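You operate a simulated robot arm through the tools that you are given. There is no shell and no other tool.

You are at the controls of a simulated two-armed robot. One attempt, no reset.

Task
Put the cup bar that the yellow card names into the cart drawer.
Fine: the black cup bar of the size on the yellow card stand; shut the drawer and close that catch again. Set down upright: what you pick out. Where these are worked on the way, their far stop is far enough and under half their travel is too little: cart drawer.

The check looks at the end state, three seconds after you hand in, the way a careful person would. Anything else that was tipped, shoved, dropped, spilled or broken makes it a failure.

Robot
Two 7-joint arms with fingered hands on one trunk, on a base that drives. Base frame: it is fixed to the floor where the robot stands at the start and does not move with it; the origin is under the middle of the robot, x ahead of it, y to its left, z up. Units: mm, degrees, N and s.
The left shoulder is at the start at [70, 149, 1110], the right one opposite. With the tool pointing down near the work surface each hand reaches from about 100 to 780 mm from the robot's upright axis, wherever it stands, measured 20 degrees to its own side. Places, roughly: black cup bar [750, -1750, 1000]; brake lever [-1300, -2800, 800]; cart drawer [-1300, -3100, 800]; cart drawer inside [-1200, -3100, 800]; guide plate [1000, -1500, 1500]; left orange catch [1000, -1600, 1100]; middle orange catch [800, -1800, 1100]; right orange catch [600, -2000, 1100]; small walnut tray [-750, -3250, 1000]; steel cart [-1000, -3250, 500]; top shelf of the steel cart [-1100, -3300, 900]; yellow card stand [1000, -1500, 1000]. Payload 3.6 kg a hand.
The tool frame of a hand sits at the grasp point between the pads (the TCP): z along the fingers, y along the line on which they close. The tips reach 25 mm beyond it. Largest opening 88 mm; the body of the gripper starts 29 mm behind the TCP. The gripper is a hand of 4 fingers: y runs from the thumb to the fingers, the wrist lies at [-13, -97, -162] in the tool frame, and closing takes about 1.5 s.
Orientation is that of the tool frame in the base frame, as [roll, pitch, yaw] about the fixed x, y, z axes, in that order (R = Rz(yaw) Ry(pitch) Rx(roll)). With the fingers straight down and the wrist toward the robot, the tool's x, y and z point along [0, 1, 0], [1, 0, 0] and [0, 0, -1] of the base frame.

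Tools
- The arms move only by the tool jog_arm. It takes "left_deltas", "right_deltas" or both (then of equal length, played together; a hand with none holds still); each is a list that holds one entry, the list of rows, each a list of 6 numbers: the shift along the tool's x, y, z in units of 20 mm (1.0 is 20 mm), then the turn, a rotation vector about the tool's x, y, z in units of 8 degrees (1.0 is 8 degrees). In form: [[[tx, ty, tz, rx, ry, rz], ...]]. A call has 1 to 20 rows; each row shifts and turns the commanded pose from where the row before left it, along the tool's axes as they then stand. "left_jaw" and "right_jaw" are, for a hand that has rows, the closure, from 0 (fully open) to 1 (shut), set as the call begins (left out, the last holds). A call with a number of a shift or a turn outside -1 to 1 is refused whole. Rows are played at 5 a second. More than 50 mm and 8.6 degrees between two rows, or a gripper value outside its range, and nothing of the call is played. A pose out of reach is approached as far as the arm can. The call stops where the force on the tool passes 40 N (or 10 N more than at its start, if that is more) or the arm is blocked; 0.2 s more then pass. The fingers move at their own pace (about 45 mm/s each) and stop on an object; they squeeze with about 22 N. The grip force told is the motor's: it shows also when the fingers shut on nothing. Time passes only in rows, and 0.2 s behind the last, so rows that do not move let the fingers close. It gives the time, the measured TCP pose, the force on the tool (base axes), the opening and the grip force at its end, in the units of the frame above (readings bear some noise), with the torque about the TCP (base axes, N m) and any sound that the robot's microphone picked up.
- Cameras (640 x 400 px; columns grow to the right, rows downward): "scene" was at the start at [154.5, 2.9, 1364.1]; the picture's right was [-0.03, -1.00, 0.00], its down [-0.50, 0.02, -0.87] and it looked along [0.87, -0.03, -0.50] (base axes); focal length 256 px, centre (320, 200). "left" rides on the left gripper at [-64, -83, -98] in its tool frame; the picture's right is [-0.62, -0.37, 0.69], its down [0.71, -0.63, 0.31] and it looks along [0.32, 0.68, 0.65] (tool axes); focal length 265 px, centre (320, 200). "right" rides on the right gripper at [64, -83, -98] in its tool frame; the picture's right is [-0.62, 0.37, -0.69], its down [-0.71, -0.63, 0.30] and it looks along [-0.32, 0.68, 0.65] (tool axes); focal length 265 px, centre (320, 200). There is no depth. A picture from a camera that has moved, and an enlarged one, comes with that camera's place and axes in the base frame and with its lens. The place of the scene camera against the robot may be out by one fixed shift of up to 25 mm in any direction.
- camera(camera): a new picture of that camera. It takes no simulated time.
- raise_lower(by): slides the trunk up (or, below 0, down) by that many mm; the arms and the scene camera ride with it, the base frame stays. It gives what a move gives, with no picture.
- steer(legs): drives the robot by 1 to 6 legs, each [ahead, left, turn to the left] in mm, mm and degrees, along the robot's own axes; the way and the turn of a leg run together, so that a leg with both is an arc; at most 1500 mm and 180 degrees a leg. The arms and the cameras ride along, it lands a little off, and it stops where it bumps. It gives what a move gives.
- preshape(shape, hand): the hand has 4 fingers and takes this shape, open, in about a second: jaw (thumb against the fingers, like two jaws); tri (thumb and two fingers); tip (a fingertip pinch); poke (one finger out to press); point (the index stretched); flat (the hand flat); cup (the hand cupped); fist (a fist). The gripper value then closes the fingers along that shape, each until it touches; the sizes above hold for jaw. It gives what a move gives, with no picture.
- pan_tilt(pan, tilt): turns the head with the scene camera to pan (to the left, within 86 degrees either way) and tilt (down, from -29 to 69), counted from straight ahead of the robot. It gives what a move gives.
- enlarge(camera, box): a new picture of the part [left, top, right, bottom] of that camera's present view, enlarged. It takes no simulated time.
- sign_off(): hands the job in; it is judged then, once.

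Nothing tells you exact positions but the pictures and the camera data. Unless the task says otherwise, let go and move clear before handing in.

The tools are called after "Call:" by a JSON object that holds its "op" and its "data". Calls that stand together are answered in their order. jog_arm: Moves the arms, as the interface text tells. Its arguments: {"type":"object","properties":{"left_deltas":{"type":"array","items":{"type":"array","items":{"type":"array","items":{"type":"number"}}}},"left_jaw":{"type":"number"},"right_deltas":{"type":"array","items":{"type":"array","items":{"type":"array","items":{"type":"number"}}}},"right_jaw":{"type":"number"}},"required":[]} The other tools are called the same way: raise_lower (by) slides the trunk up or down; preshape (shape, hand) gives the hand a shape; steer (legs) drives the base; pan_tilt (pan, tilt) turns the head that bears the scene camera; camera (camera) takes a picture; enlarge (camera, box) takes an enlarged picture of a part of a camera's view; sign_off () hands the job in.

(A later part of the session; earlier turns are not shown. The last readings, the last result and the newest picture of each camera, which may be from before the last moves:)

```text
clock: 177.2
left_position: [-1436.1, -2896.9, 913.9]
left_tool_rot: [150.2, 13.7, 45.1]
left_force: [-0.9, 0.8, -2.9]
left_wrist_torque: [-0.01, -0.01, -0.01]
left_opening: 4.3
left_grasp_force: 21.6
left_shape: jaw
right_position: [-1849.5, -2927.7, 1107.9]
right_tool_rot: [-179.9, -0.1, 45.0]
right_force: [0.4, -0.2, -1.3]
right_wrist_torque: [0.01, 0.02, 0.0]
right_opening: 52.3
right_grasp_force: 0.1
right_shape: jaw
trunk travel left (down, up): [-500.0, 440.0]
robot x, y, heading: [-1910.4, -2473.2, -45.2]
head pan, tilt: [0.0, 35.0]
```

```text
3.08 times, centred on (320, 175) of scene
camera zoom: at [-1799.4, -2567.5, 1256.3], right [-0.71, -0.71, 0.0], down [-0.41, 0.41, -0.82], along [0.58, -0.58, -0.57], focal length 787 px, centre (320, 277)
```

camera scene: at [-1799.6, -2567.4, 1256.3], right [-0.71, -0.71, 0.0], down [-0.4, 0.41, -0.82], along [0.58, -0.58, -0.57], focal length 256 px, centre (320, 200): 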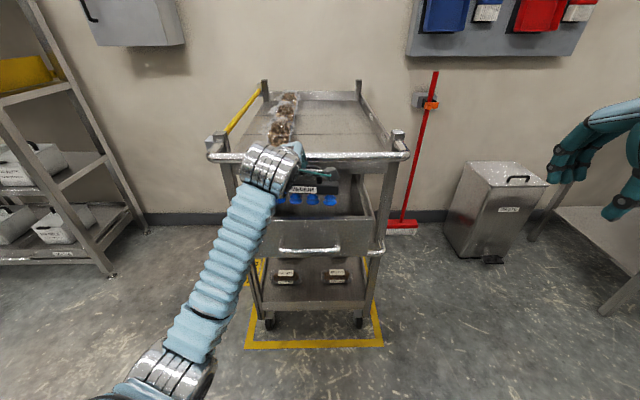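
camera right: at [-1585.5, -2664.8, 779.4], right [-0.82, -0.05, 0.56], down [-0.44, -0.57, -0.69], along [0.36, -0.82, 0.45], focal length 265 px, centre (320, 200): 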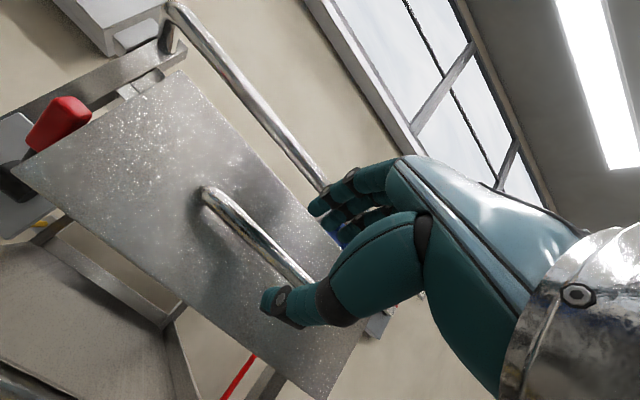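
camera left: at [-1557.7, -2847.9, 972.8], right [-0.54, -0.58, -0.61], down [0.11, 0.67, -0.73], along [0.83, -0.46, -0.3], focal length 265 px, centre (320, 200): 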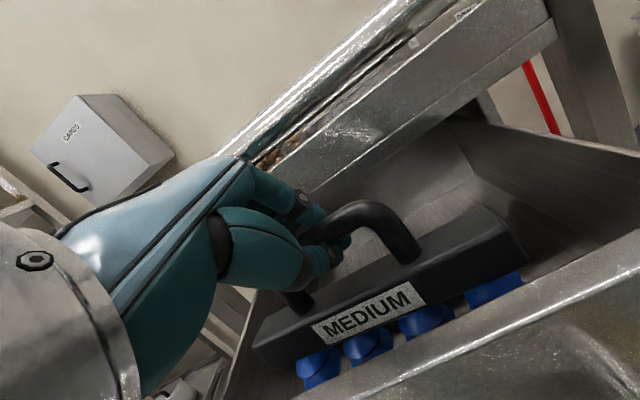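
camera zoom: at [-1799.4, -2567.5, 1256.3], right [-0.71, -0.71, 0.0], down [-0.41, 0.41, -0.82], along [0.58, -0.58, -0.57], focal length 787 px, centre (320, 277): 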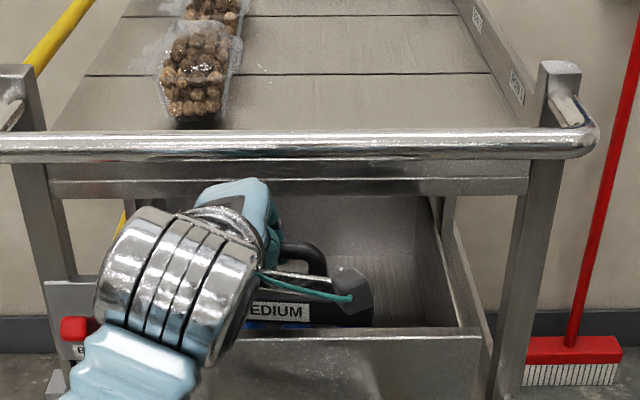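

The bar is now inside the drawer with no contact. I'll go down another 40 mm, then in fine steps until the cups touch.

Call:
{"op": "jog_arm", "data": {"left_deltas": [[[0.121, -0.2425, 0.42, 0, 0, 0], [0.121, -0.2425, 0.42, 0, 0, 0], [0.121, -0.2425, 0.42, 0, 0, 0], [0.121, -0.2425, 0.42, 0, 0, 0], [0, 0, 0, 0, 0, 0]]]}}

Call:
{"op": "camera", "data": {"camera": "left"}}

Call:
{"op": "enlarge", "data": {"camera": "scene", "box": [220, 110, 420, 240]}}

```text
clock: 178.4
left_position: [-1435.0, -2897.5, 874.4]
left_tool_rot: [150.1, 13.8, 45.1]
left_force: [0.7, 0.6, -2.5]
left_wrist_torque: [0.0, 0.0, 0.01]
left_opening: 4.3
left_grasp_force: 21.7
left_shape: jaw
right_position: [-1850.2, -2928.2, 1106.7]
right_tool_rot: [-179.9, -0.2, 45.0]
right_force: [1.2, -0.6, 0.2]
right_wrist_torque: [-0.05, -0.03, 0.0]
right_opening: 52.4
right_grasp_force: 0.0
right_shape: jaw
trunk travel left (down, up): [-500.0, 440.0]
robot x, y, heading: [-1907.7, -2473.9, -45.0]
head pan, tilt: [0.0, 35.0]
```

```text
taken
camera left: at [-1557.4, -2847.8, 932.8], right [-0.54, -0.58, -0.61], down [0.11, 0.67, -0.73], along [0.83, -0.46, -0.3], focal length 265 px, centre (320, 200)
```

left: 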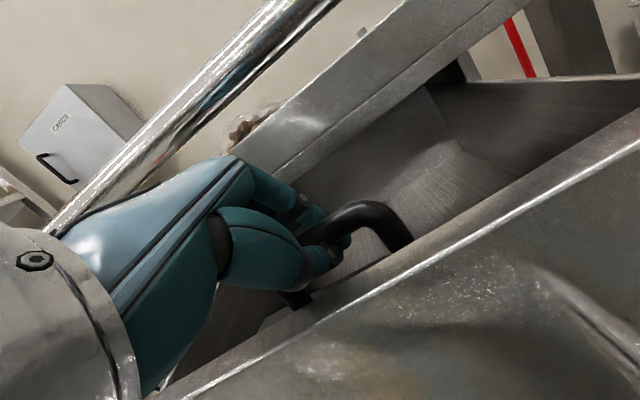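

```text
3.08 times, centred on (320, 175) of scene
camera zoom: at [-1799.4, -2567.5, 1256.3], right [-0.71, -0.71, 0.0], down [-0.41, 0.41, -0.82], along [0.58, -0.58, -0.57], focal length 787 px, centre (320, 277)
```

zoom: 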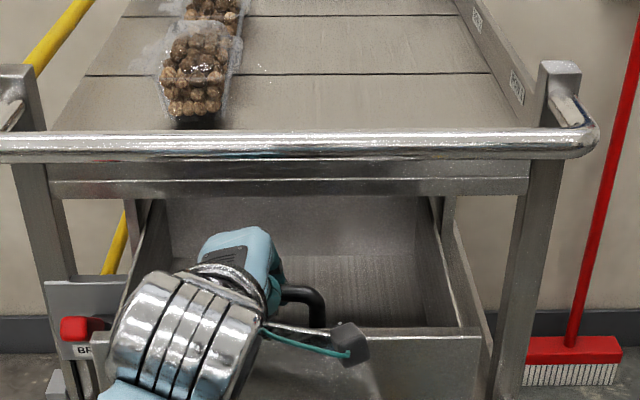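

Hand and bar remain contact-free. Now fine steps down, checking the force.

Call:
{"op": "jog_arm", "data": {"left_deltas": [[[0.0605, -0.121, 0.21, 0, 0, 0], [0.0605, -0.121, 0.21, 0, 0, 0], [0.0605, -0.121, 0.21, 0, 0, 0], [0, 0, 0, 0, 0, 0]]]}}

Call:
{"op": "jog_arm", "data": {"left_deltas": [[[0.036, -0.073, 0.126, 0, 0, 0], [0.036, -0.073, 0.126, 0, 0, 0], [0, 0, 0, 0, 0, 0]]]}}

```text
clock: 179.4
left_position: [-1434.6, -2898.0, 860.9]
left_tool_rot: [150.0, 14.1, 45.1]
left_force: [4.7, -5.2, 6.9]
left_wrist_torque: [0.35, 0.35, -0.02]
left_opening: 4.2
left_grasp_force: 21.9
left_shape: jaw
right_position: [-1849.5, -2927.6, 1108.1]
right_tool_rot: [-179.9, -0.1, 44.9]
right_force: [0.5, 0.3, 0.0]
right_wrist_torque: [0.01, -0.01, -0.01]
right_opening: 52.4
right_grasp_force: 0.1
right_shape: jaw
trunk travel left (down, up): [-500.0, 440.0]
robot x, y, heading: [-1909.8, -2474.6, -45.0]
head pan, tilt: [0.0, 35.0]
```

```text
clock: 180.2
left_position: [-1435.2, -2898.8, 859.0]
left_tool_rot: [149.5, 14.0, 45.0]
left_force: [17.8, -19.6, 28.4]
left_wrist_torque: [1.4, 1.27, -0.01]
left_opening: 3.1
left_grasp_force: 22.5
left_shape: jaw
right_position: [-1850.6, -2927.3, 1107.6]
right_tool_rot: [-180.0, -0.1, 44.9]
right_force: [0.2, 0.5, 0.0]
right_wrist_torque: [0.01, -0.01, 0.04]
right_opening: 52.6
right_grasp_force: 0.1
right_shape: jaw
trunk travel left (down, up): [-500.0, 440.0]
robot x, y, heading: [-1910.0, -2474.1, -45.1]
head pan, tilt: [0.0, 35.0]
```

The hand's near side touched the drawer's front edge (force forward and up). I'll raise 8 mm, shift 18 mm deeper into the drawer — now free since the knuckles are below the push bar — and continue down.

Call:
{"op": "jog_arm", "data": {"left_deltas": [[[-0.097, 0.194, -0.336, 0, 0, 0], [0, 0.39, 0.225, 0, 0, 0], [0, 0.39, 0.225, 0, 0, 0], [0, 0, 0, 0, 0, 0]]]}}

Call:
{"op": "camera", "data": {"camera": "left"}}

Call:
{"op": "enlarge", "data": {"camera": "scene", "box": [220, 110, 420, 240]}}

```text
clock: 181.2
left_position: [-1423.4, -2909.7, 860.4]
left_tool_rot: [150.2, 13.9, 45.0]
left_force: [0.3, -0.6, -2.0]
left_wrist_torque: [0.0, -0.01, 0.0]
left_opening: 3.5
left_grasp_force: 22.1
left_shape: jaw
right_position: [-1850.6, -2927.0, 1109.0]
right_tool_rot: [180.0, -0.1, 44.8]
right_force: [-0.5, -0.6, -0.4]
right_wrist_torque: [0.0, 0.02, 0.01]
right_opening: 52.3
right_grasp_force: 0.1
right_shape: jaw
trunk travel left (down, up): [-500.0, 440.0]
robot x, y, heading: [-1910.8, -2471.3, -45.1]
head pan, tilt: [0.0, 35.0]
```

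```text
taken
camera left: at [-1545.4, -2860.7, 919.1], right [-0.54, -0.58, -0.61], down [0.11, 0.67, -0.73], along [0.83, -0.46, -0.3], focal length 265 px, centre (320, 200)
```

left: 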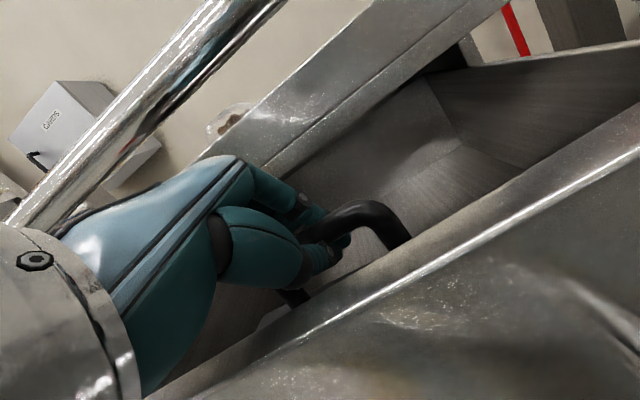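

```text
3.08 times, centred on (320, 175) of scene
camera zoom: at [-1800.1, -2566.9, 1256.4], right [-0.71, -0.71, 0.0], down [-0.4, 0.41, -0.82], along [0.58, -0.58, -0.57], focal length 787 px, centre (320, 277)
```

zoom: 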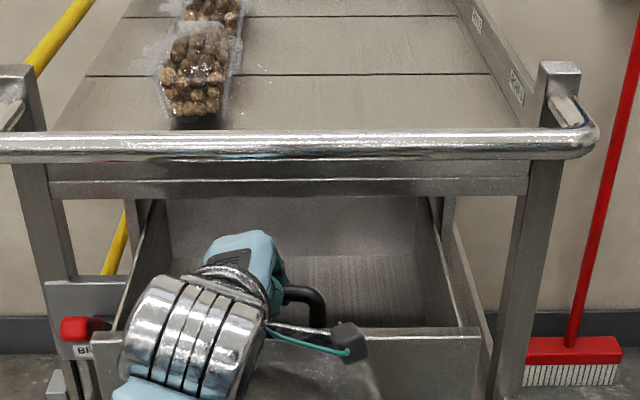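

Contact-free again at d 1051. Continuing down in fine steps.

Call:
{"op": "jog_arm", "data": {"left_deltas": [[[0.036, -0.073, 0.126, 0, 0, 0], [0.036, -0.073, 0.126, 0, 0, 0], [0, 0, 0, 0, 0, 0]]]}}

Call:
{"op": "jog_arm", "data": {"left_deltas": [[[0.036, -0.073, 0.126, 0, 0, 0], [0.024, -0.05, 0.085, 0, 0, 0], [0, 0, 0, 0, 0, 0]]]}}

```text
clock: 182.1
left_position: [-1423.6, -2909.9, 855.0]
left_tool_rot: [150.2, 13.9, 45.1]
left_force: [-0.5, 0.5, -3.2]
left_wrist_torque: [0.03, -0.01, 0.03]
left_opening: 3.7
left_grasp_force: 21.9
left_shape: jaw
right_position: [-1850.7, -2927.4, 1107.6]
right_tool_rot: [-179.9, -0.1, 44.8]
right_force: [-0.6, 0.3, 0.1]
right_wrist_torque: [-0.01, 0.0, 0.01]
right_opening: 52.6
right_grasp_force: 0.0
right_shape: jaw
trunk travel left (down, up): [-500.0, 440.0]
robot x, y, heading: [-1909.6, -2472.6, -45.3]
head pan, tilt: [0.0, 35.0]
```

```text
clock: 182.8
left_position: [-1418.6, -2908.3, 851.8]
left_tool_rot: [149.9, 13.6, 45.4]
left_force: [-0.5, 0.1, 0.0]
left_wrist_torque: [0.0, 0.01, 0.01]
left_opening: 3.8
left_grasp_force: 22.2
left_shape: jaw
right_position: [-1849.1, -2928.0, 1108.3]
right_tool_rot: [-179.9, -0.1, 44.9]
right_force: [0.7, 0.2, 0.1]
right_wrist_torque: [-0.01, -0.03, 0.03]
right_opening: 52.7
right_grasp_force: 0.1
right_shape: jaw
trunk travel left (down, up): [-500.0, 440.0]
robot x, y, heading: [-1910.9, -2474.7, -45.1]
head pan, tilt: [0.0, 35.0]
```

The bar's weight is now off the hand, so the cups are touching the drawer floor. One more small step to seat it.

Call:
{"op": "jog_arm", "data": {"left_deltas": [[[0.036, -0.073, 0.126, 0, 0, 0], [0, 0, 0, 0, 0, 0]]]}}

Call:
{"op": "camera", "data": {"camera": "left"}}

Call:
{"op": "enlarge", "data": {"camera": "scene", "box": [260, 160, 380, 240]}}

```text
clock: 183.4
left_position: [-1417.7, -2907.0, 851.6]
left_tool_rot: [149.6, 13.3, 45.3]
left_force: [-1.5, -0.7, 4.6]
left_wrist_torque: [-0.08, -0.04, 0.0]
left_opening: 4.0
left_grasp_force: 22.0
left_shape: jaw
right_position: [-1851.3, -2927.4, 1107.5]
right_tool_rot: [179.9, 0.0, 44.9]
right_force: [-0.8, -0.3, -1.2]
right_wrist_torque: [0.02, 0.02, 0.03]
right_opening: 52.5
right_grasp_force: 0.1
right_shape: jaw
trunk travel left (down, up): [-500.0, 440.0]
robot x, y, heading: [-1906.7, -2473.0, -45.2]
head pan, tilt: [0.0, 35.0]
```

```text
taken
camera left: at [-1541.1, -2858.8, 907.6], right [-0.53, -0.58, -0.62], down [0.12, 0.67, -0.73], along [0.84, -0.46, -0.29], focal length 265 px, centre (320, 200)
```

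left: 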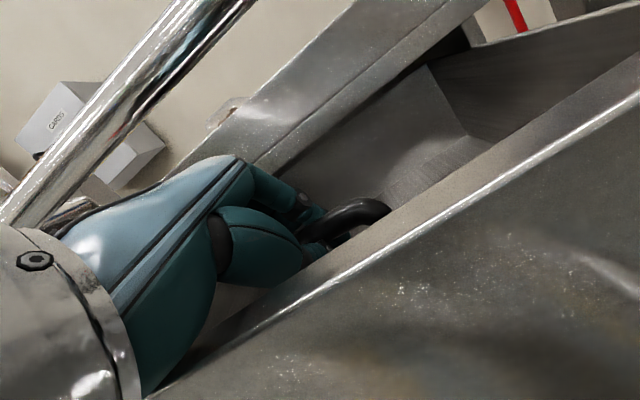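

```text
5.00 times, centred on (320, 200) of scene
camera zoom: at [-1800.5, -2566.7, 1256.6], right [-0.71, -0.71, 0.0], down [-0.4, 0.41, -0.82], along [0.58, -0.58, -0.57], focal length 1279 px, centre (320, 200)
```

zoom: 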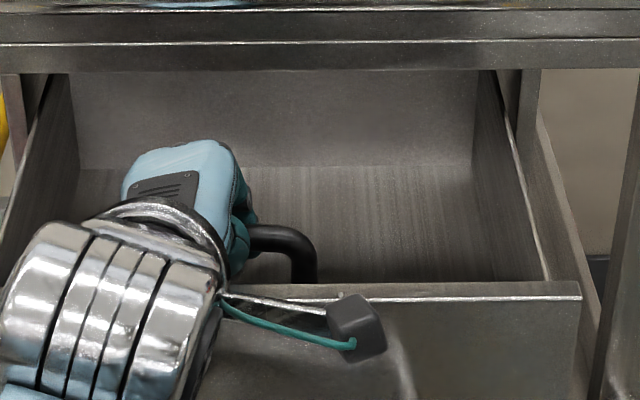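

The bar presses on the floor with about 5 N and stands level. I open the left jaw just enough to release the handle.

Call:
{"op": "jog_arm", "data": {"left_deltas": [[[0, 0, 0, 0, 0, 0], [0, 0, 0, 0, 0, 0], [0, 0, 0, 0, 0, 0], [0, 0, 0, 0, 0, 0], [0, 0, 0, 0, 0, 0], [0, 0, 0, 0, 0, 0]]], "left_jaw": 0.57}}

Call:
{"op": "camera", "data": {"camera": "left"}}

Call:
{"op": "enlarge", "data": {"camera": "scene", "box": [260, 160, 380, 240]}}

```text
clock: 184.8
left_position: [-1418.4, -2905.6, 848.5]
left_tool_rot: [149.8, 13.2, 45.4]
left_force: [-0.2, 1.6, 7.4]
left_wrist_torque: [0.05, 0.07, -0.01]
left_opening: 35.0
left_grasp_force: 0.0
left_shape: jaw
right_position: [-1851.9, -2927.5, 1108.2]
right_tool_rot: [-179.9, -0.1, 44.9]
right_force: [-0.1, -0.2, 0.2]
right_wrist_torque: [-0.01, 0.0, -0.02]
right_opening: 52.7
right_grasp_force: 0.0
right_shape: jaw
trunk travel left (down, up): [-500.0, 440.0]
robot x, y, heading: [-1910.7, -2477.8, -45.1]
head pan, tilt: [0.0, 35.0]
```

```text
taken
camera left: at [-1541.5, -2858.2, 906.2], right [-0.53, -0.58, -0.62], down [0.12, 0.68, -0.73], along [0.84, -0.46, -0.29], focal length 265 px, centre (320, 200)
```

left: 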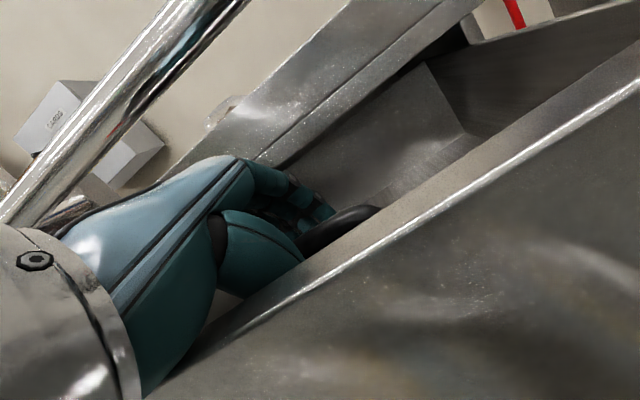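

```text
5.00 times, centred on (320, 200) of scene
camera zoom: at [-1800.7, -2566.1, 1256.6], right [-0.71, -0.71, 0.0], down [-0.4, 0.41, -0.82], along [0.58, -0.58, -0.57], focal length 1279 px, centre (320, 200)
```

zoom: 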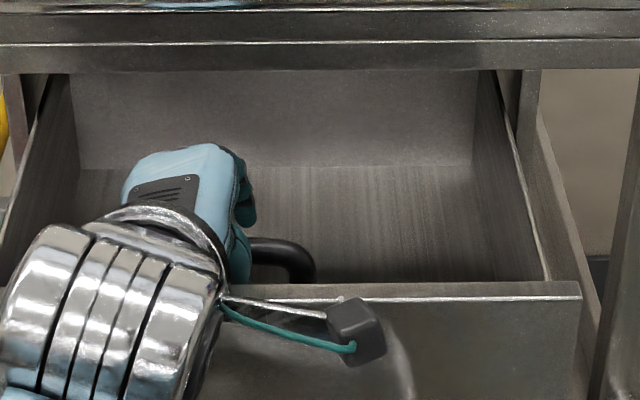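

The handle is released and the bar has settled. I'll withdraw the hand along its own finger direction (up and back).

Call:
{"op": "jog_arm", "data": {"left_deltas": [[[-0.05, 0, -0.25, 0, 0, 0], [-0.08, 0, -0.4, 0, 0, 0], [-0.08, 0, -0.4, 0, 0, 0], [0, 0, 0, 0, 0, 0]]]}}

Call:
{"op": "enlarge", "data": {"camera": "scene", "box": [260, 160, 380, 240]}}

Call:
{"op": "camera", "data": {"camera": "left"}}

```text
clock: 185.8
left_position: [-1417.9, -2894.5, 863.7]
left_tool_rot: [150.0, 12.0, 46.1]
left_force: [0.7, -1.7, -0.2]
left_wrist_torque: [0.01, 0.0, 0.0]
left_opening: 37.4
left_grasp_force: 0.0
left_shape: jaw
right_position: [-1850.2, -2927.2, 1106.8]
right_tool_rot: [-179.9, -0.1, 44.9]
right_force: [-0.4, 1.0, -0.5]
right_wrist_torque: [-0.02, 0.06, 0.02]
right_opening: 52.6
right_grasp_force: 0.0
right_shape: jaw
trunk travel left (down, up): [-500.0, 440.0]
robot x, y, heading: [-1913.6, -2476.3, -44.7]
head pan, tilt: [0.0, 35.0]
```

```text
5.00 times, centred on (320, 200) of scene
camera zoom: at [-1799.5, -2567.4, 1256.3], right [-0.71, -0.71, 0.0], down [-0.4, 0.41, -0.82], along [0.58, -0.58, -0.57], focal length 1279 px, centre (320, 200)
```

zoom: 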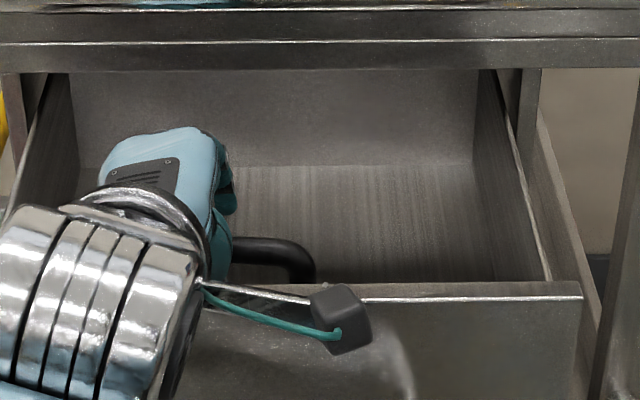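

```text
taken
camera left: at [-1541.9, -2848.7, 919.0], right [-0.51, -0.57, -0.64], down [0.12, 0.69, -0.71], along [0.85, -0.44, -0.29], focal length 265 px, centre (320, 200)
```

left: 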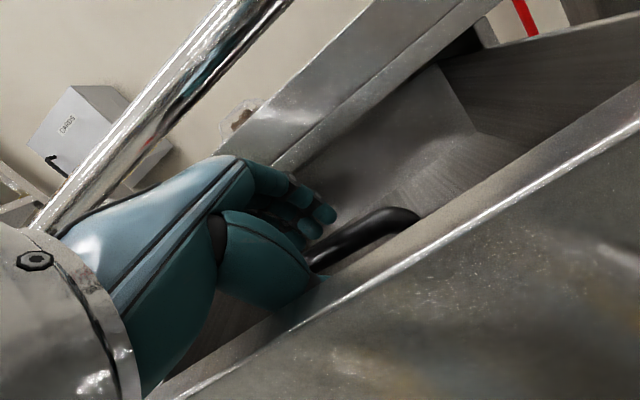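

The bar stays put. I'll continue withdrawing.

Call:
{"op": "jog_arm", "data": {"left_deltas": [[[-0.1, 0, -0.5, 0, 0, 0], [-0.1, 0, -0.5, 0, 0, 0], [-0.1, 0, -0.5, 0, 0, 0], [0, 0, 0, 0, 0, 0]]]}}

Call:
{"op": "enlarge", "data": {"camera": "scene", "box": [260, 160, 380, 240]}}

Call:
{"op": "camera", "data": {"camera": "left"}}

```text
clock: 186.8
left_position: [-1421.6, -2878.8, 883.0]
left_tool_rot: [150.1, 10.7, 46.6]
left_force: [3.7, -4.4, 5.1]
left_wrist_torque: [0.06, 0.12, 0.06]
left_opening: 34.9
left_grasp_force: 0.0
left_shape: jaw
right_position: [-1850.6, -2927.6, 1107.7]
right_tool_rot: [-179.9, -0.1, 44.9]
right_force: [-0.3, 0.7, -0.7]
right_wrist_torque: [0.01, 0.01, 0.0]
right_opening: 52.4
right_grasp_force: 0.0
right_shape: jaw
trunk travel left (down, up): [-500.0, 440.0]
robot x, y, heading: [-1911.0, -2477.1, -45.1]
head pan, tilt: [0.0, 35.0]
```

```text
5.00 times, centred on (320, 200) of scene
camera zoom: at [-1799.8, -2567.3, 1256.4], right [-0.71, -0.71, 0.0], down [-0.4, 0.41, -0.82], along [0.58, -0.58, -0.57], focal length 1279 px, centre (320, 200)
```

zoom: 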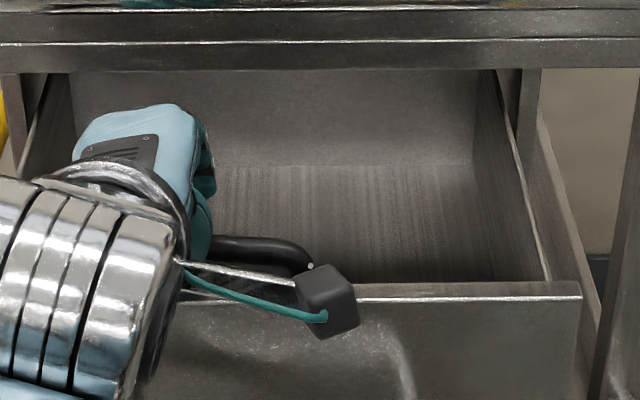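

```text
taken
camera left: at [-1547.4, -2835.3, 938.6], right [-0.5, -0.57, -0.66], down [0.12, 0.7, -0.7], along [0.86, -0.43, -0.28], focal length 265 px, centre (320, 200)
```

left: 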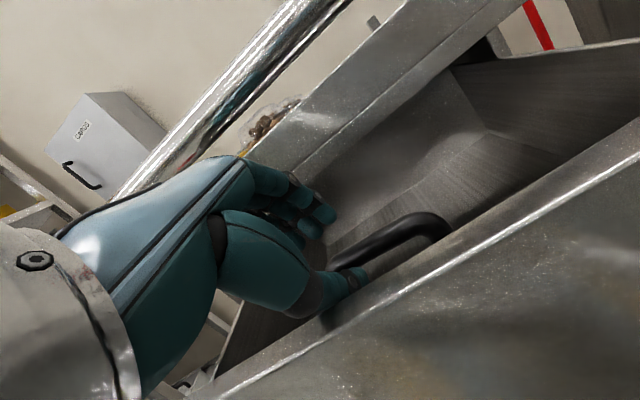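

The handle is now well beyond the fingertips; a light touch is only the thumb on the drawer's front wall. I'll shift 6 mm forward and rise straight up.

Call:
{"op": "jog_arm", "data": {"left_deltas": [[[-0.05, 0.33, 0.0, 0, 0, 0], [-0.14, 0.37, -0.64, 0, 0, 0], [-0.14, 0.37, -0.64, 0, 0, 0], [-0.14, 0.37, -0.64, 0, 0, 0], [-0.14, 0.37, -0.64, 0, 0, 0], [0, 0, 0, 0, 0, 0]]]}}

Call:
{"op": "enlarge", "data": {"camera": "scene", "box": [220, 110, 420, 240]}}

Call:
{"op": "camera", "data": {"camera": "left"}}

```text
clock: 188.4
left_position: [-1402.7, -2873.4, 942.1]
left_tool_rot: [150.2, 8.9, 48.2]
left_force: [-1.3, 1.8, -0.1]
left_wrist_torque: [-0.04, -0.02, -0.03]
left_opening: 37.5
left_grasp_force: 0.1
left_shape: jaw
right_position: [-1850.5, -2927.6, 1107.9]
right_tool_rot: [-179.9, -0.1, 44.9]
right_force: [-0.4, -0.3, 0.6]
right_wrist_torque: [0.0, 0.0, -0.01]
right_opening: 52.8
right_grasp_force: 0.2
right_shape: jaw
trunk travel left (down, up): [-500.0, 440.0]
robot x, y, heading: [-1911.4, -2475.0, -44.9]
head pan, tilt: [0.0, 35.0]
stopped in row 6 (left hand): the arm was blocked; the commanded pose is now the measured one
```

```text
3.08 times, centred on (320, 175) of scene
camera zoom: at [-1800.0, -2566.9, 1256.4], right [-0.71, -0.71, 0.0], down [-0.4, 0.41, -0.82], along [0.58, -0.58, -0.57], focal length 787 px, centre (320, 277)
```

zoom: 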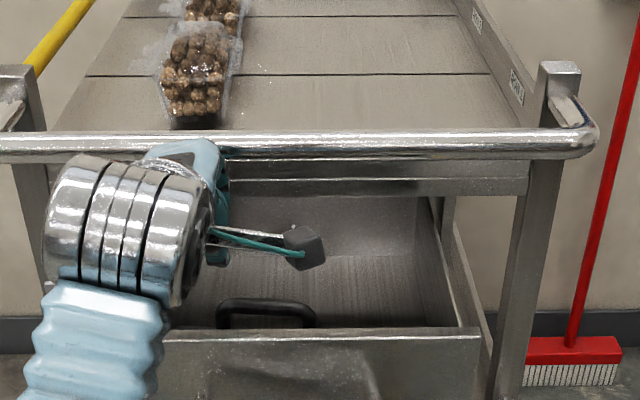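

```text
taken
camera left: at [-1530.9, -2834.6, 995.4], right [-0.47, -0.56, -0.68], down [0.12, 0.72, -0.68], along [0.87, -0.4, -0.27], focal length 265 px, centre (320, 200)
```

left: 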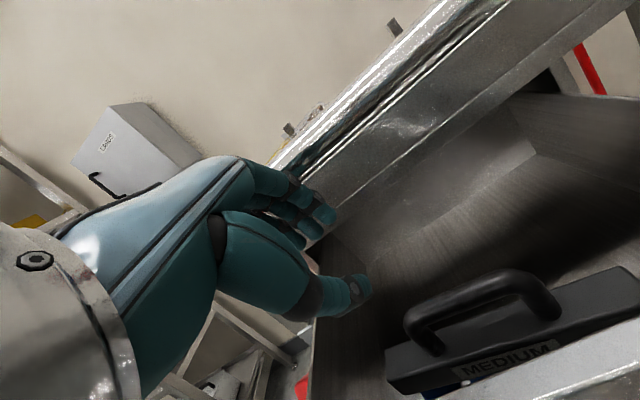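

The bar stands upright in the drawer. The knuckles brushed the push bar, so I'll move the hand back toward me first, then up and away to the left.

Call:
{"op": "jog_arm", "data": {"left_deltas": [[[0, -0.6, -0.35, 0, 0, 0], [0, -0.8, -0.5, 0, 0, 0], [0, -0.7, -0.7, 0, 0, 0], [0, -0.5, -0.8, 0, 0, 0], [0, -0.3, -0.9, 0, 0, 0], [0.5, -0.4, -0.8, 0, 0, 0], [1, -0.4, -0.5, 0, 0, 0], [1, -0.4, -0.2, 0, 0, 0], [1, -0.4, -0.2, 0, 0, 0], [1, -0.4, -0.2, 0, 0, 0], [1, 0, 0, 0, 0, 0], [1, 0, 0, 0, 0, 0], [1, 0, 0, 0, 0, 0], [0, 0, 0, 0, 0, 0]]]}}

Call:
{"op": "camera", "data": {"camera": "scene"}}

Call:
{"op": "enlarge", "data": {"camera": "scene", "box": [240, 145, 380, 235]}}

```text
clock: 191.4
left_position: [-1404.2, -2669.6, 957.4]
left_tool_rot: [150.3, 9.0, 48.1]
left_force: [-0.4, -0.5, -1.0]
left_wrist_torque: [0.0, 0.04, 0.0]
left_opening: 37.5
left_grasp_force: 0.0
left_shape: jaw
right_position: [-1851.4, -2927.6, 1107.1]
right_tool_rot: [-180.0, -0.1, 44.9]
right_force: [-0.3, 0.1, 0.5]
right_wrist_torque: [0.03, -0.01, 0.03]
right_opening: 52.6
right_grasp_force: 0.1
right_shape: jaw
trunk travel left (down, up): [-500.0, 440.0]
robot x, y, heading: [-1913.1, -2474.1, -45.0]
head pan, tilt: [0.0, 35.0]
```

```text
taken
camera scene: at [-1800.1, -2567.6, 1256.4], right [-0.71, -0.71, 0.0], down [-0.4, 0.41, -0.82], along [0.58, -0.58, -0.57], focal length 256 px, centre (320, 200)
```

scene: 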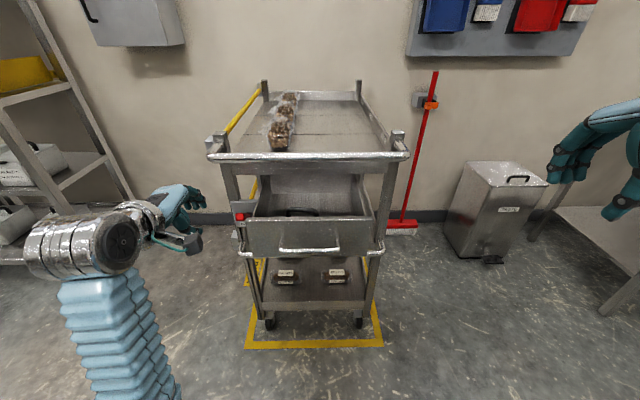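

```text
4.44 times, centred on (310, 190) of scene
camera zoom: at [-1800.1, -2567.6, 1256.4], right [-0.71, -0.71, 0.0], down [-0.4, 0.41, -0.82], along [0.58, -0.58, -0.57], focal length 1137 px, centre (364, 244)
```

zoom: 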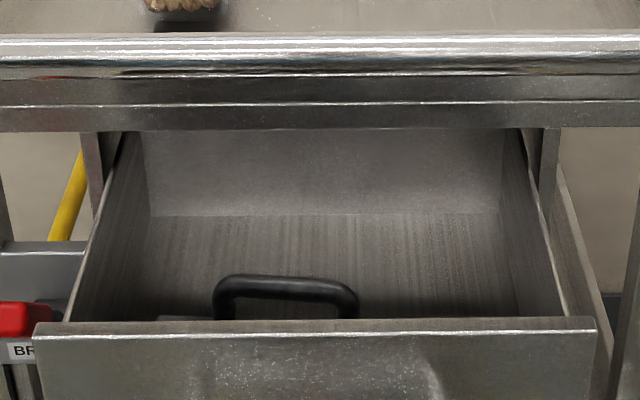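

The bar is in the drawer. I'll raise the trunk to look down in and verify it stands upright before shutting.

Call:
{"op": "raise_lower", "data": {"by": 300}}

Call:
{"op": "pan_tilt", "data": {"pan": 0, "tilt": 48}}

Call:
{"op": "camera", "data": {"camera": "scene"}}

Call:
{"op": "enlarge", "data": {"camera": "scene", "box": [240, 130, 380, 230]}}

```text
clock: 194.4
left_position: [-1403.1, -2669.2, 1257.4]
left_tool_rot: [150.3, 9.0, 48.0]
left_force: [0.4, 0.0, -0.2]
left_wrist_torque: [0.0, 0.0, -0.02]
left_opening: 37.6
left_grasp_force: 0.1
left_shape: jaw
right_position: [-1849.6, -2928.3, 1408.8]
right_tool_rot: [-179.9, -0.2, 44.8]
right_force: [-0.3, 0.0, 0.4]
right_wrist_torque: [-0.01, 0.02, 0.0]
right_opening: 52.3
right_grasp_force: 0.1
right_shape: jaw
trunk travel left (down, up): [-800.0, 140.0]
robot x, y, heading: [-1906.8, -2477.8, -45.2]
head pan, tilt: [0.0, 35.0]
```

```text
clock: 195.2
left_position: [-1403.1, -2668.9, 1256.6]
left_tool_rot: [150.4, 9.1, 48.1]
left_force: [-0.4, 0.3, -0.1]
left_wrist_torque: [-0.02, 0.0, -0.01]
left_opening: 37.5
left_grasp_force: 0.1
left_shape: jaw
right_position: [-1850.2, -2927.9, 1408.0]
right_tool_rot: [-179.9, -0.1, 44.9]
right_force: [0.1, 1.3, -0.1]
right_wrist_torque: [-0.01, -0.02, 0.02]
right_opening: 52.9
right_grasp_force: 0.1
right_shape: jaw
trunk travel left (down, up): [-800.0, 140.0]
robot x, y, heading: [-1909.4, -2478.8, -44.9]
head pan, tilt: [0.0, 48.0]
```

```text
taken
camera scene: at [-1806.1, -2560.8, 1537.4], right [-0.71, -0.71, 0.0], down [-0.52, 0.53, -0.67], along [0.47, -0.47, -0.74], focal length 256 px, centre (320, 200)
```

scene: 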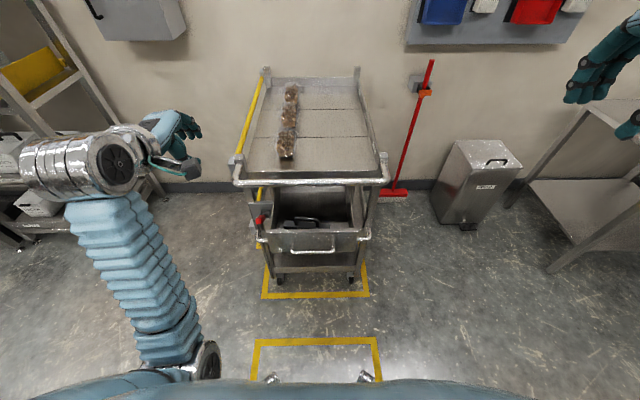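

```text
4.00 times, centred on (310, 180) of scene
camera zoom: at [-1806.1, -2560.8, 1537.4], right [-0.71, -0.71, 0.0], down [-0.52, 0.53, -0.67], along [0.47, -0.47, -0.74], focal length 1023 px, centre (360, 280)
```

zoom: 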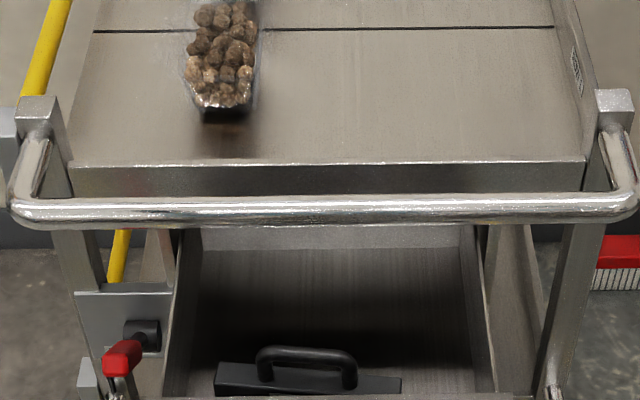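

The bar stands upright, handle up, near the drawer front. Now to shut it: I lower the trunk again, make a fist with the right hand and bring it in front of the drawer handle.

Call:
{"op": "raise_lower", "data": {"by": -300}}

Call:
{"op": "preshape", "data": {"shape": "fist", "hand": "right"}}

Call:
{"op": "jog_arm", "data": {"right_deltas": [[[0.96, 0.2, 0.9, 0, 0, 0], [0.96, 0.2, 0.9, 0, 0, 0], [0.96, 0.2, 0.9, 0, 0, 0], [0.96, 0.2, 0.9, 0, 0, 0], [0.96, 0.2, 0.9, 0, 0, 0], [0.96, 0.2, 0.9, 0, 0, 0], [0.96, 0.2, 0.9, 0, 0, 0], [0.96, 0.2, 0.9, 0, 0, 0], [0.96, 0.2, 0.9, 0, 0, 0], [0.96, 0.2, 0.9, 0, 0, 0], [0.96, 0.2, 0.9, 0, 0, 0], [0.96, 0.2, 0.9, 0, 0, 0], [0.96, 0.2, 0.9, 0, 0, 0], [0.96, 0.2, 0.9, 0, 0, 0], [0.96, 0.2, 0.9, 0, 0, 0], [0.96, 0.2, 0.9, 0, 0, 0]]]}}

Call:
{"op": "camera", "data": {"camera": "scene"}}

Call:
{"op": "camera", "data": {"camera": "right"}}

```text
clock: 198.2
left_position: [-1403.4, -2668.5, 958.2]
left_tool_rot: [150.3, 9.1, 47.9]
left_force: [-0.5, -0.2, 0.1]
left_wrist_torque: [-0.02, 0.05, -0.01]
left_opening: 37.5
left_grasp_force: 0.1
left_shape: jaw
right_position: [-1850.7, -2927.2, 1108.3]
right_tool_rot: [-179.9, -0.1, 45.0]
right_force: [-0.3, 0.5, -0.7]
right_wrist_torque: [0.0, 0.0, 0.02]
right_opening: 52.7
right_grasp_force: 0.1
right_shape: jaw
trunk travel left (down, up): [-500.0, 440.0]
robot x, y, heading: [-1912.6, -2476.6, -45.2]
head pan, tilt: [0.0, 48.0]
```

```text
clock: 199.1
left_position: [-1403.6, -2667.8, 957.7]
left_tool_rot: [150.3, 9.0, 48.1]
left_force: [-0.3, 0.3, 0.5]
left_wrist_torque: [0.01, 0.03, 0.0]
left_opening: 37.5
left_grasp_force: 0.1
left_shape: jaw
right_position: [-1850.8, -2926.4, 1107.8]
right_tool_rot: [-179.9, -0.1, 44.9]
right_force: [0.1, -0.6, 0.1]
right_wrist_torque: [0.02, -0.01, 0.0]
right_opening: 0.0
right_grasp_force: 0.1
right_shape: fist
trunk travel left (down, up): [-500.0, 440.0]
robot x, y, heading: [-1914.5, -2476.6, -45.0]
head pan, tilt: [0.0, 48.0]
```

```text
clock: 202.5
left_position: [-1402.8, -2668.6, 958.3]
left_tool_rot: [150.3, 9.1, 48.0]
left_force: [0.8, -1.1, -0.1]
left_wrist_torque: [-0.01, 0.01, -0.02]
left_opening: 37.5
left_grasp_force: 0.1
left_shape: jaw
right_position: [-1586.9, -2755.3, 820.0]
right_tool_rot: [-180.0, 0.0, 44.9]
right_force: [-0.2, 0.0, -0.3]
right_wrist_torque: [0.0, 0.03, 0.03]
right_opening: 0.0
right_grasp_force: 0.0
right_shape: fist
trunk travel left (down, up): [-500.0, 440.0]
robot x, y, heading: [-1911.9, -2475.6, -45.0]
head pan, tilt: [0.0, 48.0]
```

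```text
taken
camera scene: at [-1805.4, -2560.3, 1237.3], right [-0.71, -0.71, 0.0], down [-0.53, 0.53, -0.67], along [0.47, -0.47, -0.74], focal length 256 px, centre (320, 200)
```

scene: 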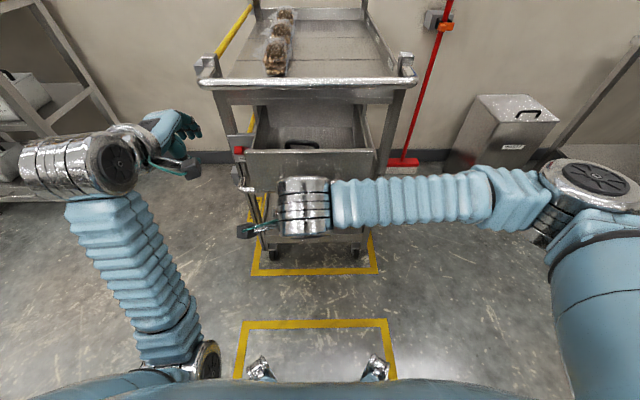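

```text
taken
camera right: at [-1599.3, -2650.7, 919.5], right [-0.18, -0.7, 0.69], down [-0.95, -0.06, -0.3], along [0.25, -0.71, -0.65], focal length 265 px, centre (320, 200)
```

right: 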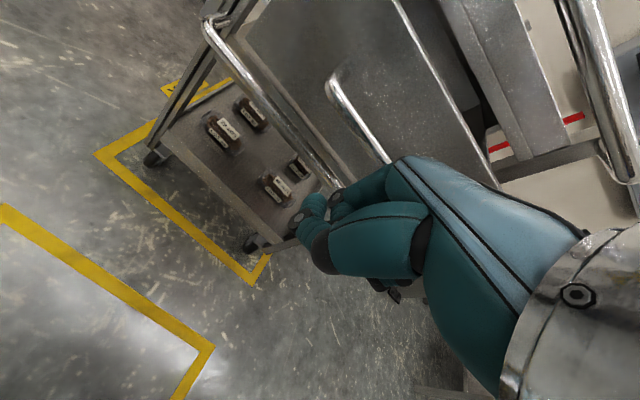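

I'll tilt the fist 15°, lower it to handle height and then push the drawer in.

Call:
{"op": "jog_arm", "data": {"right_deltas": [[[0, 0, 0, -0.94, 0, 0], [0, 0, 0, -0.94, 0, 0], [0, -0.15, 0.56, 0, 0, 0], [0, -0.15, 0.56, 0, 0, 0], [0, -0.15, 0.56, 0, 0, 0], [0, 0.8, 0.21, 0, 0, 0], [0, 0.8, 0.21, 0, 0, 0], [0, 0.6, 0.16, 0, 0, 0], [0, 0, 0, 0, 0, 0]]]}}

Call:
{"op": "camera", "data": {"camera": "right"}}

Call:
{"op": "enlarge", "data": {"camera": "scene", "box": [200, 70, 420, 240]}}

```text
clock: 204.5
left_position: [-1402.9, -2668.4, 957.2]
left_tool_rot: [150.2, 9.0, 48.1]
left_force: [0.0, 0.5, 0.2]
left_wrist_torque: [0.01, -0.03, 0.02]
left_opening: 37.6
left_grasp_force: 0.1
left_shape: jaw
right_position: [-1554.5, -2787.3, 785.2]
right_tool_rot: [165.0, -0.2, 44.9]
right_force: [0.7, 0.7, 0.3]
right_wrist_torque: [-0.01, 0.01, 0.04]
right_opening: 0.1
right_grasp_force: 0.0
right_shape: fist
trunk travel left (down, up): [-500.0, 440.0]
robot x, y, heading: [-1914.3, -2473.5, -45.1]
head pan, tilt: [0.0, 48.0]
```

```text
taken
camera right: at [-1583.6, -2667.1, 859.1], right [-0.31, -0.56, 0.76], down [-0.88, -0.13, -0.46], along [0.36, -0.82, -0.46], focal length 265 px, centre (320, 200)
```

right: 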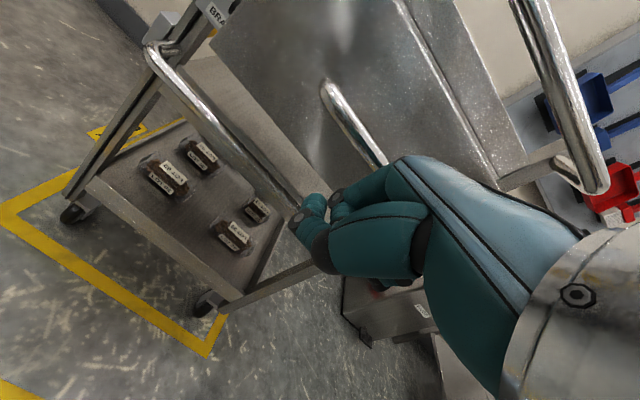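

```text
2.35 times, centred on (310, 155) of scene
camera zoom: at [-1806.4, -2560.5, 1237.4], right [-0.71, -0.71, 0.0], down [-0.52, 0.53, -0.67], along [0.47, -0.47, -0.74], focal length 602 px, centre (344, 306)
```

zoom: 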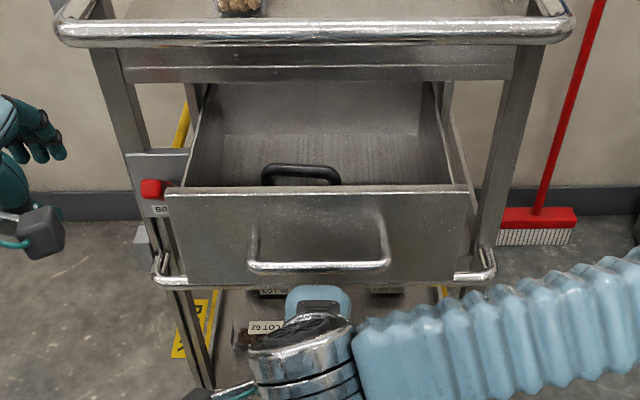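

Contact is about 20 mm ahead. I'll push forward slowly so the bar doesn't rock.

Call:
{"op": "jog_arm", "data": {"right_deltas": [[[0, 0.386, 0.104, 0, 0, 0], [0, 0.386, 0.104, 0, 0, 0], [0, 0.386, 0.104, 0, 0, 0], [0, 0.386, 0.104, 0, 0, 0], [0, 0.386, 0.104, 0, 0, 0], [0, 0.386, 0.104, 0, 0, 0], [0, 0.386, 0.104, 0, 0, 0], [0, 0, 0, 0, 0, 0]]]}}

Call:
{"op": "enlarge", "data": {"camera": "scene", "box": [200, 70, 420, 240]}}

Call:
{"op": "camera", "data": {"camera": "right"}}

```text
clock: 206.3
left_position: [-1403.7, -2668.3, 958.5]
left_tool_rot: [150.3, 9.1, 48.1]
left_force: [0.1, 0.1, -1.2]
left_wrist_torque: [0.03, 0.0, 0.02]
left_opening: 37.8
left_grasp_force: 0.1
left_shape: jaw
right_position: [-1515.3, -2828.0, 784.5]
right_tool_rot: [164.9, -0.1, 44.8]
right_force: [-0.7, 0.5, -0.3]
right_wrist_torque: [-0.03, 0.02, -0.02]
right_opening: 0.0
right_grasp_force: 0.1
right_shape: fist
trunk travel left (down, up): [-500.0, 440.0]
robot x, y, heading: [-1912.5, -2478.0, -45.1]
head pan, tilt: [0.0, 48.0]
```

```text
2.35 times, centred on (310, 155) of scene
camera zoom: at [-1806.4, -2560.5, 1237.4], right [-0.71, -0.71, 0.0], down [-0.52, 0.53, -0.67], along [0.47, -0.47, -0.74], focal length 602 px, centre (344, 306)
```

zoom: 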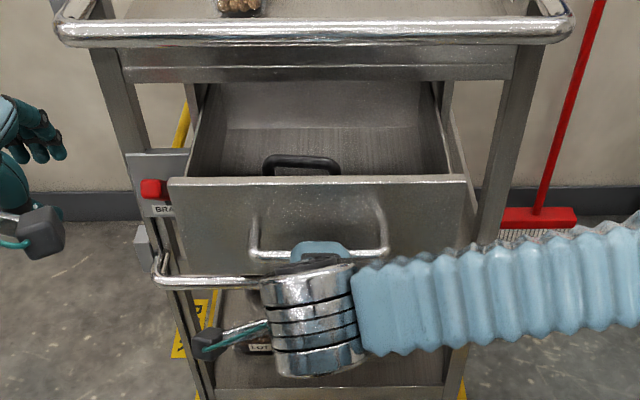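

```text
taken
camera right: at [-1544.6, -2706.9, 859.4], right [-0.32, -0.56, 0.76], down [-0.88, -0.13, -0.46], along [0.36, -0.82, -0.46], focal length 265 px, centre (320, 200)
```

right: 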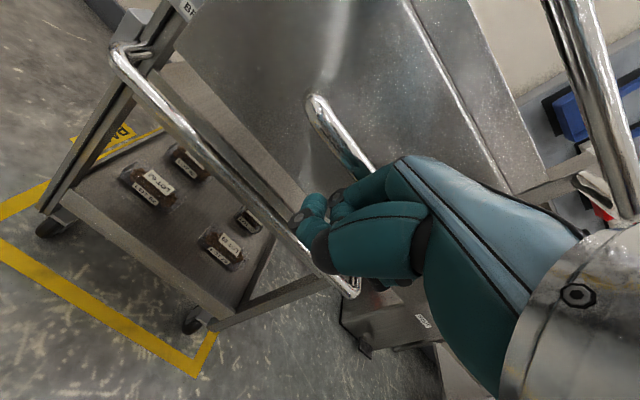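

The drawer is sliding in with almost no force. Continuing the push.

Call:
{"op": "jog_arm", "data": {"right_deltas": [[[0, 0.386, 0.104, 0, 0, 0], [0, 0.386, 0.104, 0, 0, 0], [0, 0.386, 0.104, 0, 0, 0], [0, 0.386, 0.104, 0, 0, 0], [0, 0.386, 0.104, 0, 0, 0], [0, 0.386, 0.104, 0, 0, 0], [0, 0.386, 0.104, 0, 0, 0], [0, 0.386, 0.104, 0, 0, 0], [0, 0.386, 0.104, 0, 0, 0], [0, 0.386, 0.104, 0, 0, 0], [0, 0.386, 0.104, 0, 0, 0], [0, 0.386, 0.104, 0, 0, 0], [0, 0.386, 0.104, 0, 0, 0], [0, 0.386, 0.104, 0, 0, 0], [0, 0.386, 0.104, 0, 0, 0], [0, 0, 0, 0, 0, 0]]]}}

Call:
{"op": "enlarge", "data": {"camera": "scene", "box": [200, 70, 420, 240]}}

Call:
{"op": "camera", "data": {"camera": "right"}}

```text
clock: 209.7
left_position: [-1403.5, -2667.7, 958.3]
left_tool_rot: [150.3, 9.1, 48.1]
left_force: [-0.3, -0.6, 0.6]
left_wrist_torque: [-0.04, 0.0, -0.04]
left_opening: 37.6
left_grasp_force: 0.0
left_shape: jaw
right_position: [-1432.2, -2911.7, 784.8]
right_tool_rot: [165.0, -0.2, 44.9]
right_force: [0.3, 0.5, 0.6]
right_wrist_torque: [-0.03, -0.05, 0.02]
right_opening: 0.0
right_grasp_force: 0.1
right_shape: fist
trunk travel left (down, up): [-500.0, 440.0]
robot x, y, heading: [-1914.1, -2474.2, -45.2]
head pan, tilt: [0.0, 48.0]
```

```text
2.35 times, centred on (310, 155) of scene
camera zoom: at [-1806.3, -2560.5, 1237.4], right [-0.71, -0.71, 0.0], down [-0.52, 0.53, -0.67], along [0.47, -0.47, -0.74], focal length 602 px, centre (344, 306)
```

zoom: 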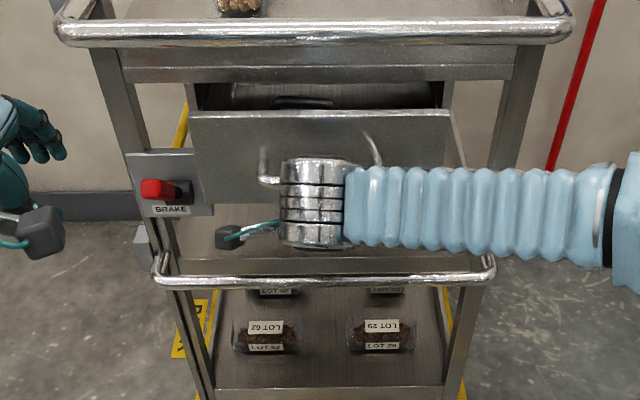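

```text
taken
camera right: at [-1460.1, -2791.5, 859.0], right [-0.32, -0.56, 0.76], down [-0.88, -0.13, -0.46], along [0.36, -0.82, -0.46], focal length 265 px, centre (320, 200)
```

right: 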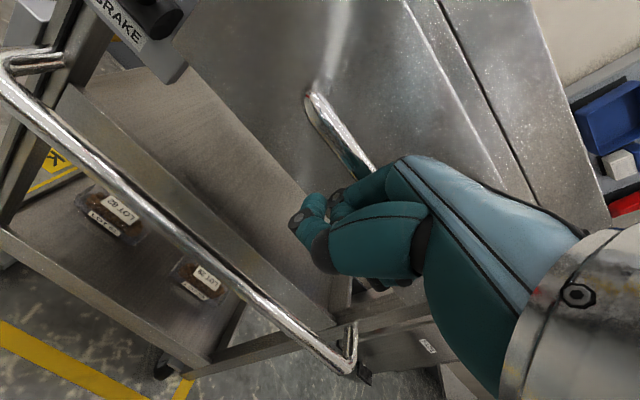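

Drawer nearly in; bar still upright. Pushing the rest until it stops.

Call:
{"op": "jog_arm", "data": {"right_deltas": [[[0, 0.386, 0.104, 0, 0, 0], [0, 0.386, 0.104, 0, 0, 0], [0, 0.386, 0.104, 0, 0, 0], [0, 0.386, 0.104, 0, 0, 0], [0, 0.3, 0.08, 0, 0, 0], [0, 0.3, 0.08, 0, 0, 0], [0, 0.25, 0.067, 0, 0, 0], [0, 0.25, 0.067, 0, 0, 0], [0, 0.25, 0.067, 0, 0, 0], [0, 0.25, 0.067, 0, 0, 0], [0, 0, 0, 0, 0, 0]]]}}

Call:
{"op": "enlarge", "data": {"camera": "scene", "box": [200, 70, 420, 240]}}

Call:
{"op": "camera", "data": {"camera": "right"}}

```text
clock: 212.1
left_position: [-1402.5, -2668.8, 957.7]
left_tool_rot: [150.4, 9.1, 48.0]
left_force: [-0.3, 0.0, 0.1]
left_wrist_torque: [0.0, 0.0, 0.0]
left_opening: 37.9
left_grasp_force: 0.0
left_shape: jaw
right_position: [-1386.0, -2958.2, 784.3]
right_tool_rot: [165.0, -0.1, 44.9]
right_force: [-0.9, 0.7, -0.4]
right_wrist_torque: [-0.01, -0.03, 0.02]
right_opening: 0.1
right_grasp_force: 0.0
right_shape: fist
trunk travel left (down, up): [-500.0, 440.0]
robot x, y, heading: [-1912.6, -2478.7, -45.1]
head pan, tilt: [0.0, 48.0]
```

```text
2.35 times, centred on (310, 155) of scene
camera zoom: at [-1806.5, -2560.5, 1237.4], right [-0.71, -0.71, 0.0], down [-0.52, 0.53, -0.67], along [0.47, -0.47, -0.74], focal length 602 px, centre (344, 306)
```

zoom: 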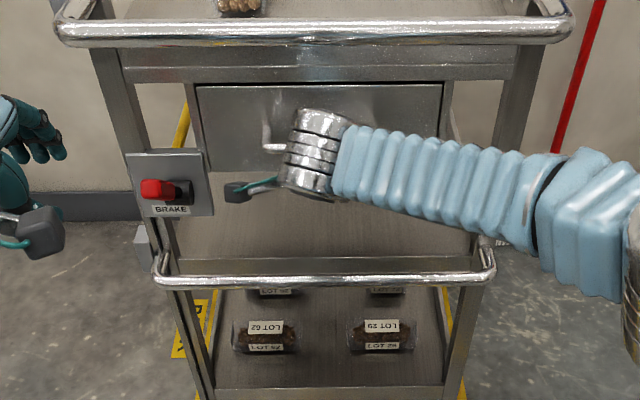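

```text
taken
camera right: at [-1414.3, -2837.3, 859.2], right [-0.32, -0.56, 0.76], down [-0.88, -0.13, -0.46], along [0.36, -0.82, -0.46], focal length 265 px, centre (320, 200)
```

right: 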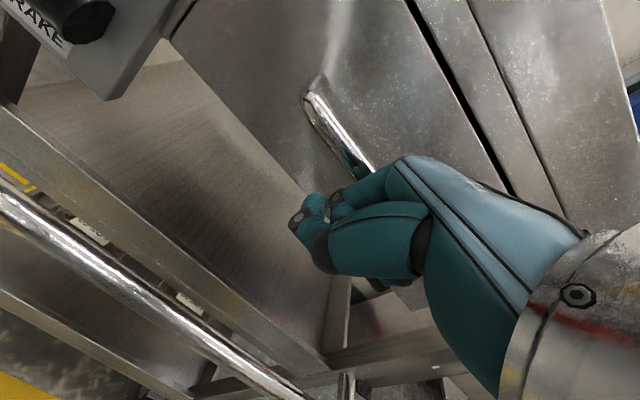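

Still low force, so not quite shut. A few more small steps until it seats.

Call:
{"op": "jog_arm", "data": {"right_deltas": [[[0, 0.24, 0.065, 0, 0, 0], [0, 0.24, 0.065, 0, 0, 0], [0, 0.24, 0.065, 0, 0, 0], [0, 0.24, 0.065, 0, 0, 0], [0, 0.24, 0.065, 0, 0, 0], [0, 0, 0, 0, 0, 0]]]}}

Call:
{"op": "camera", "data": {"camera": "right"}}

```text
clock: 212.9
left_position: [-1408.0, -2664.9, 961.7]
left_tool_rot: [150.0, 9.0, 48.0]
left_force: [0.0, 0.2, 0.3]
left_wrist_torque: [-0.04, 0.03, 0.0]
left_opening: 38.0
left_grasp_force: 0.0
left_shape: jaw
right_position: [-1380.7, -2959.5, 784.3]
right_tool_rot: [165.4, -0.2, 45.1]
right_force: [-27.0, 16.1, 6.2]
right_wrist_torque: [-0.65, -0.92, -0.23]
right_opening: 80.7
right_grasp_force: 0.1
right_shape: fist
trunk travel left (down, up): [-500.0, 440.0]
robot x, y, heading: [-1914.3, -2474.3, -44.8]
head pan, tilt: [0.0, 48.0]
stopped in row 3 (right hand): the force on the tool passed its limit at 44 N (the readings are from after the stop); the commanded pose is now the measured one
```

```text
taken
camera right: at [-1409.3, -2839.3, 859.6], right [-0.31, -0.57, 0.76], down [-0.88, -0.13, -0.46], along [0.36, -0.81, -0.46], focal length 265 px, centre (320, 200)
```

right: 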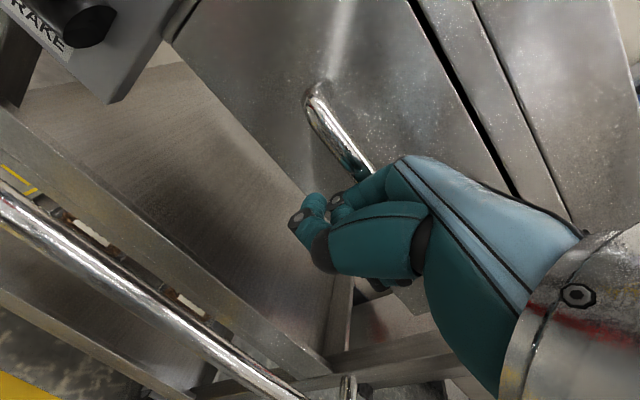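

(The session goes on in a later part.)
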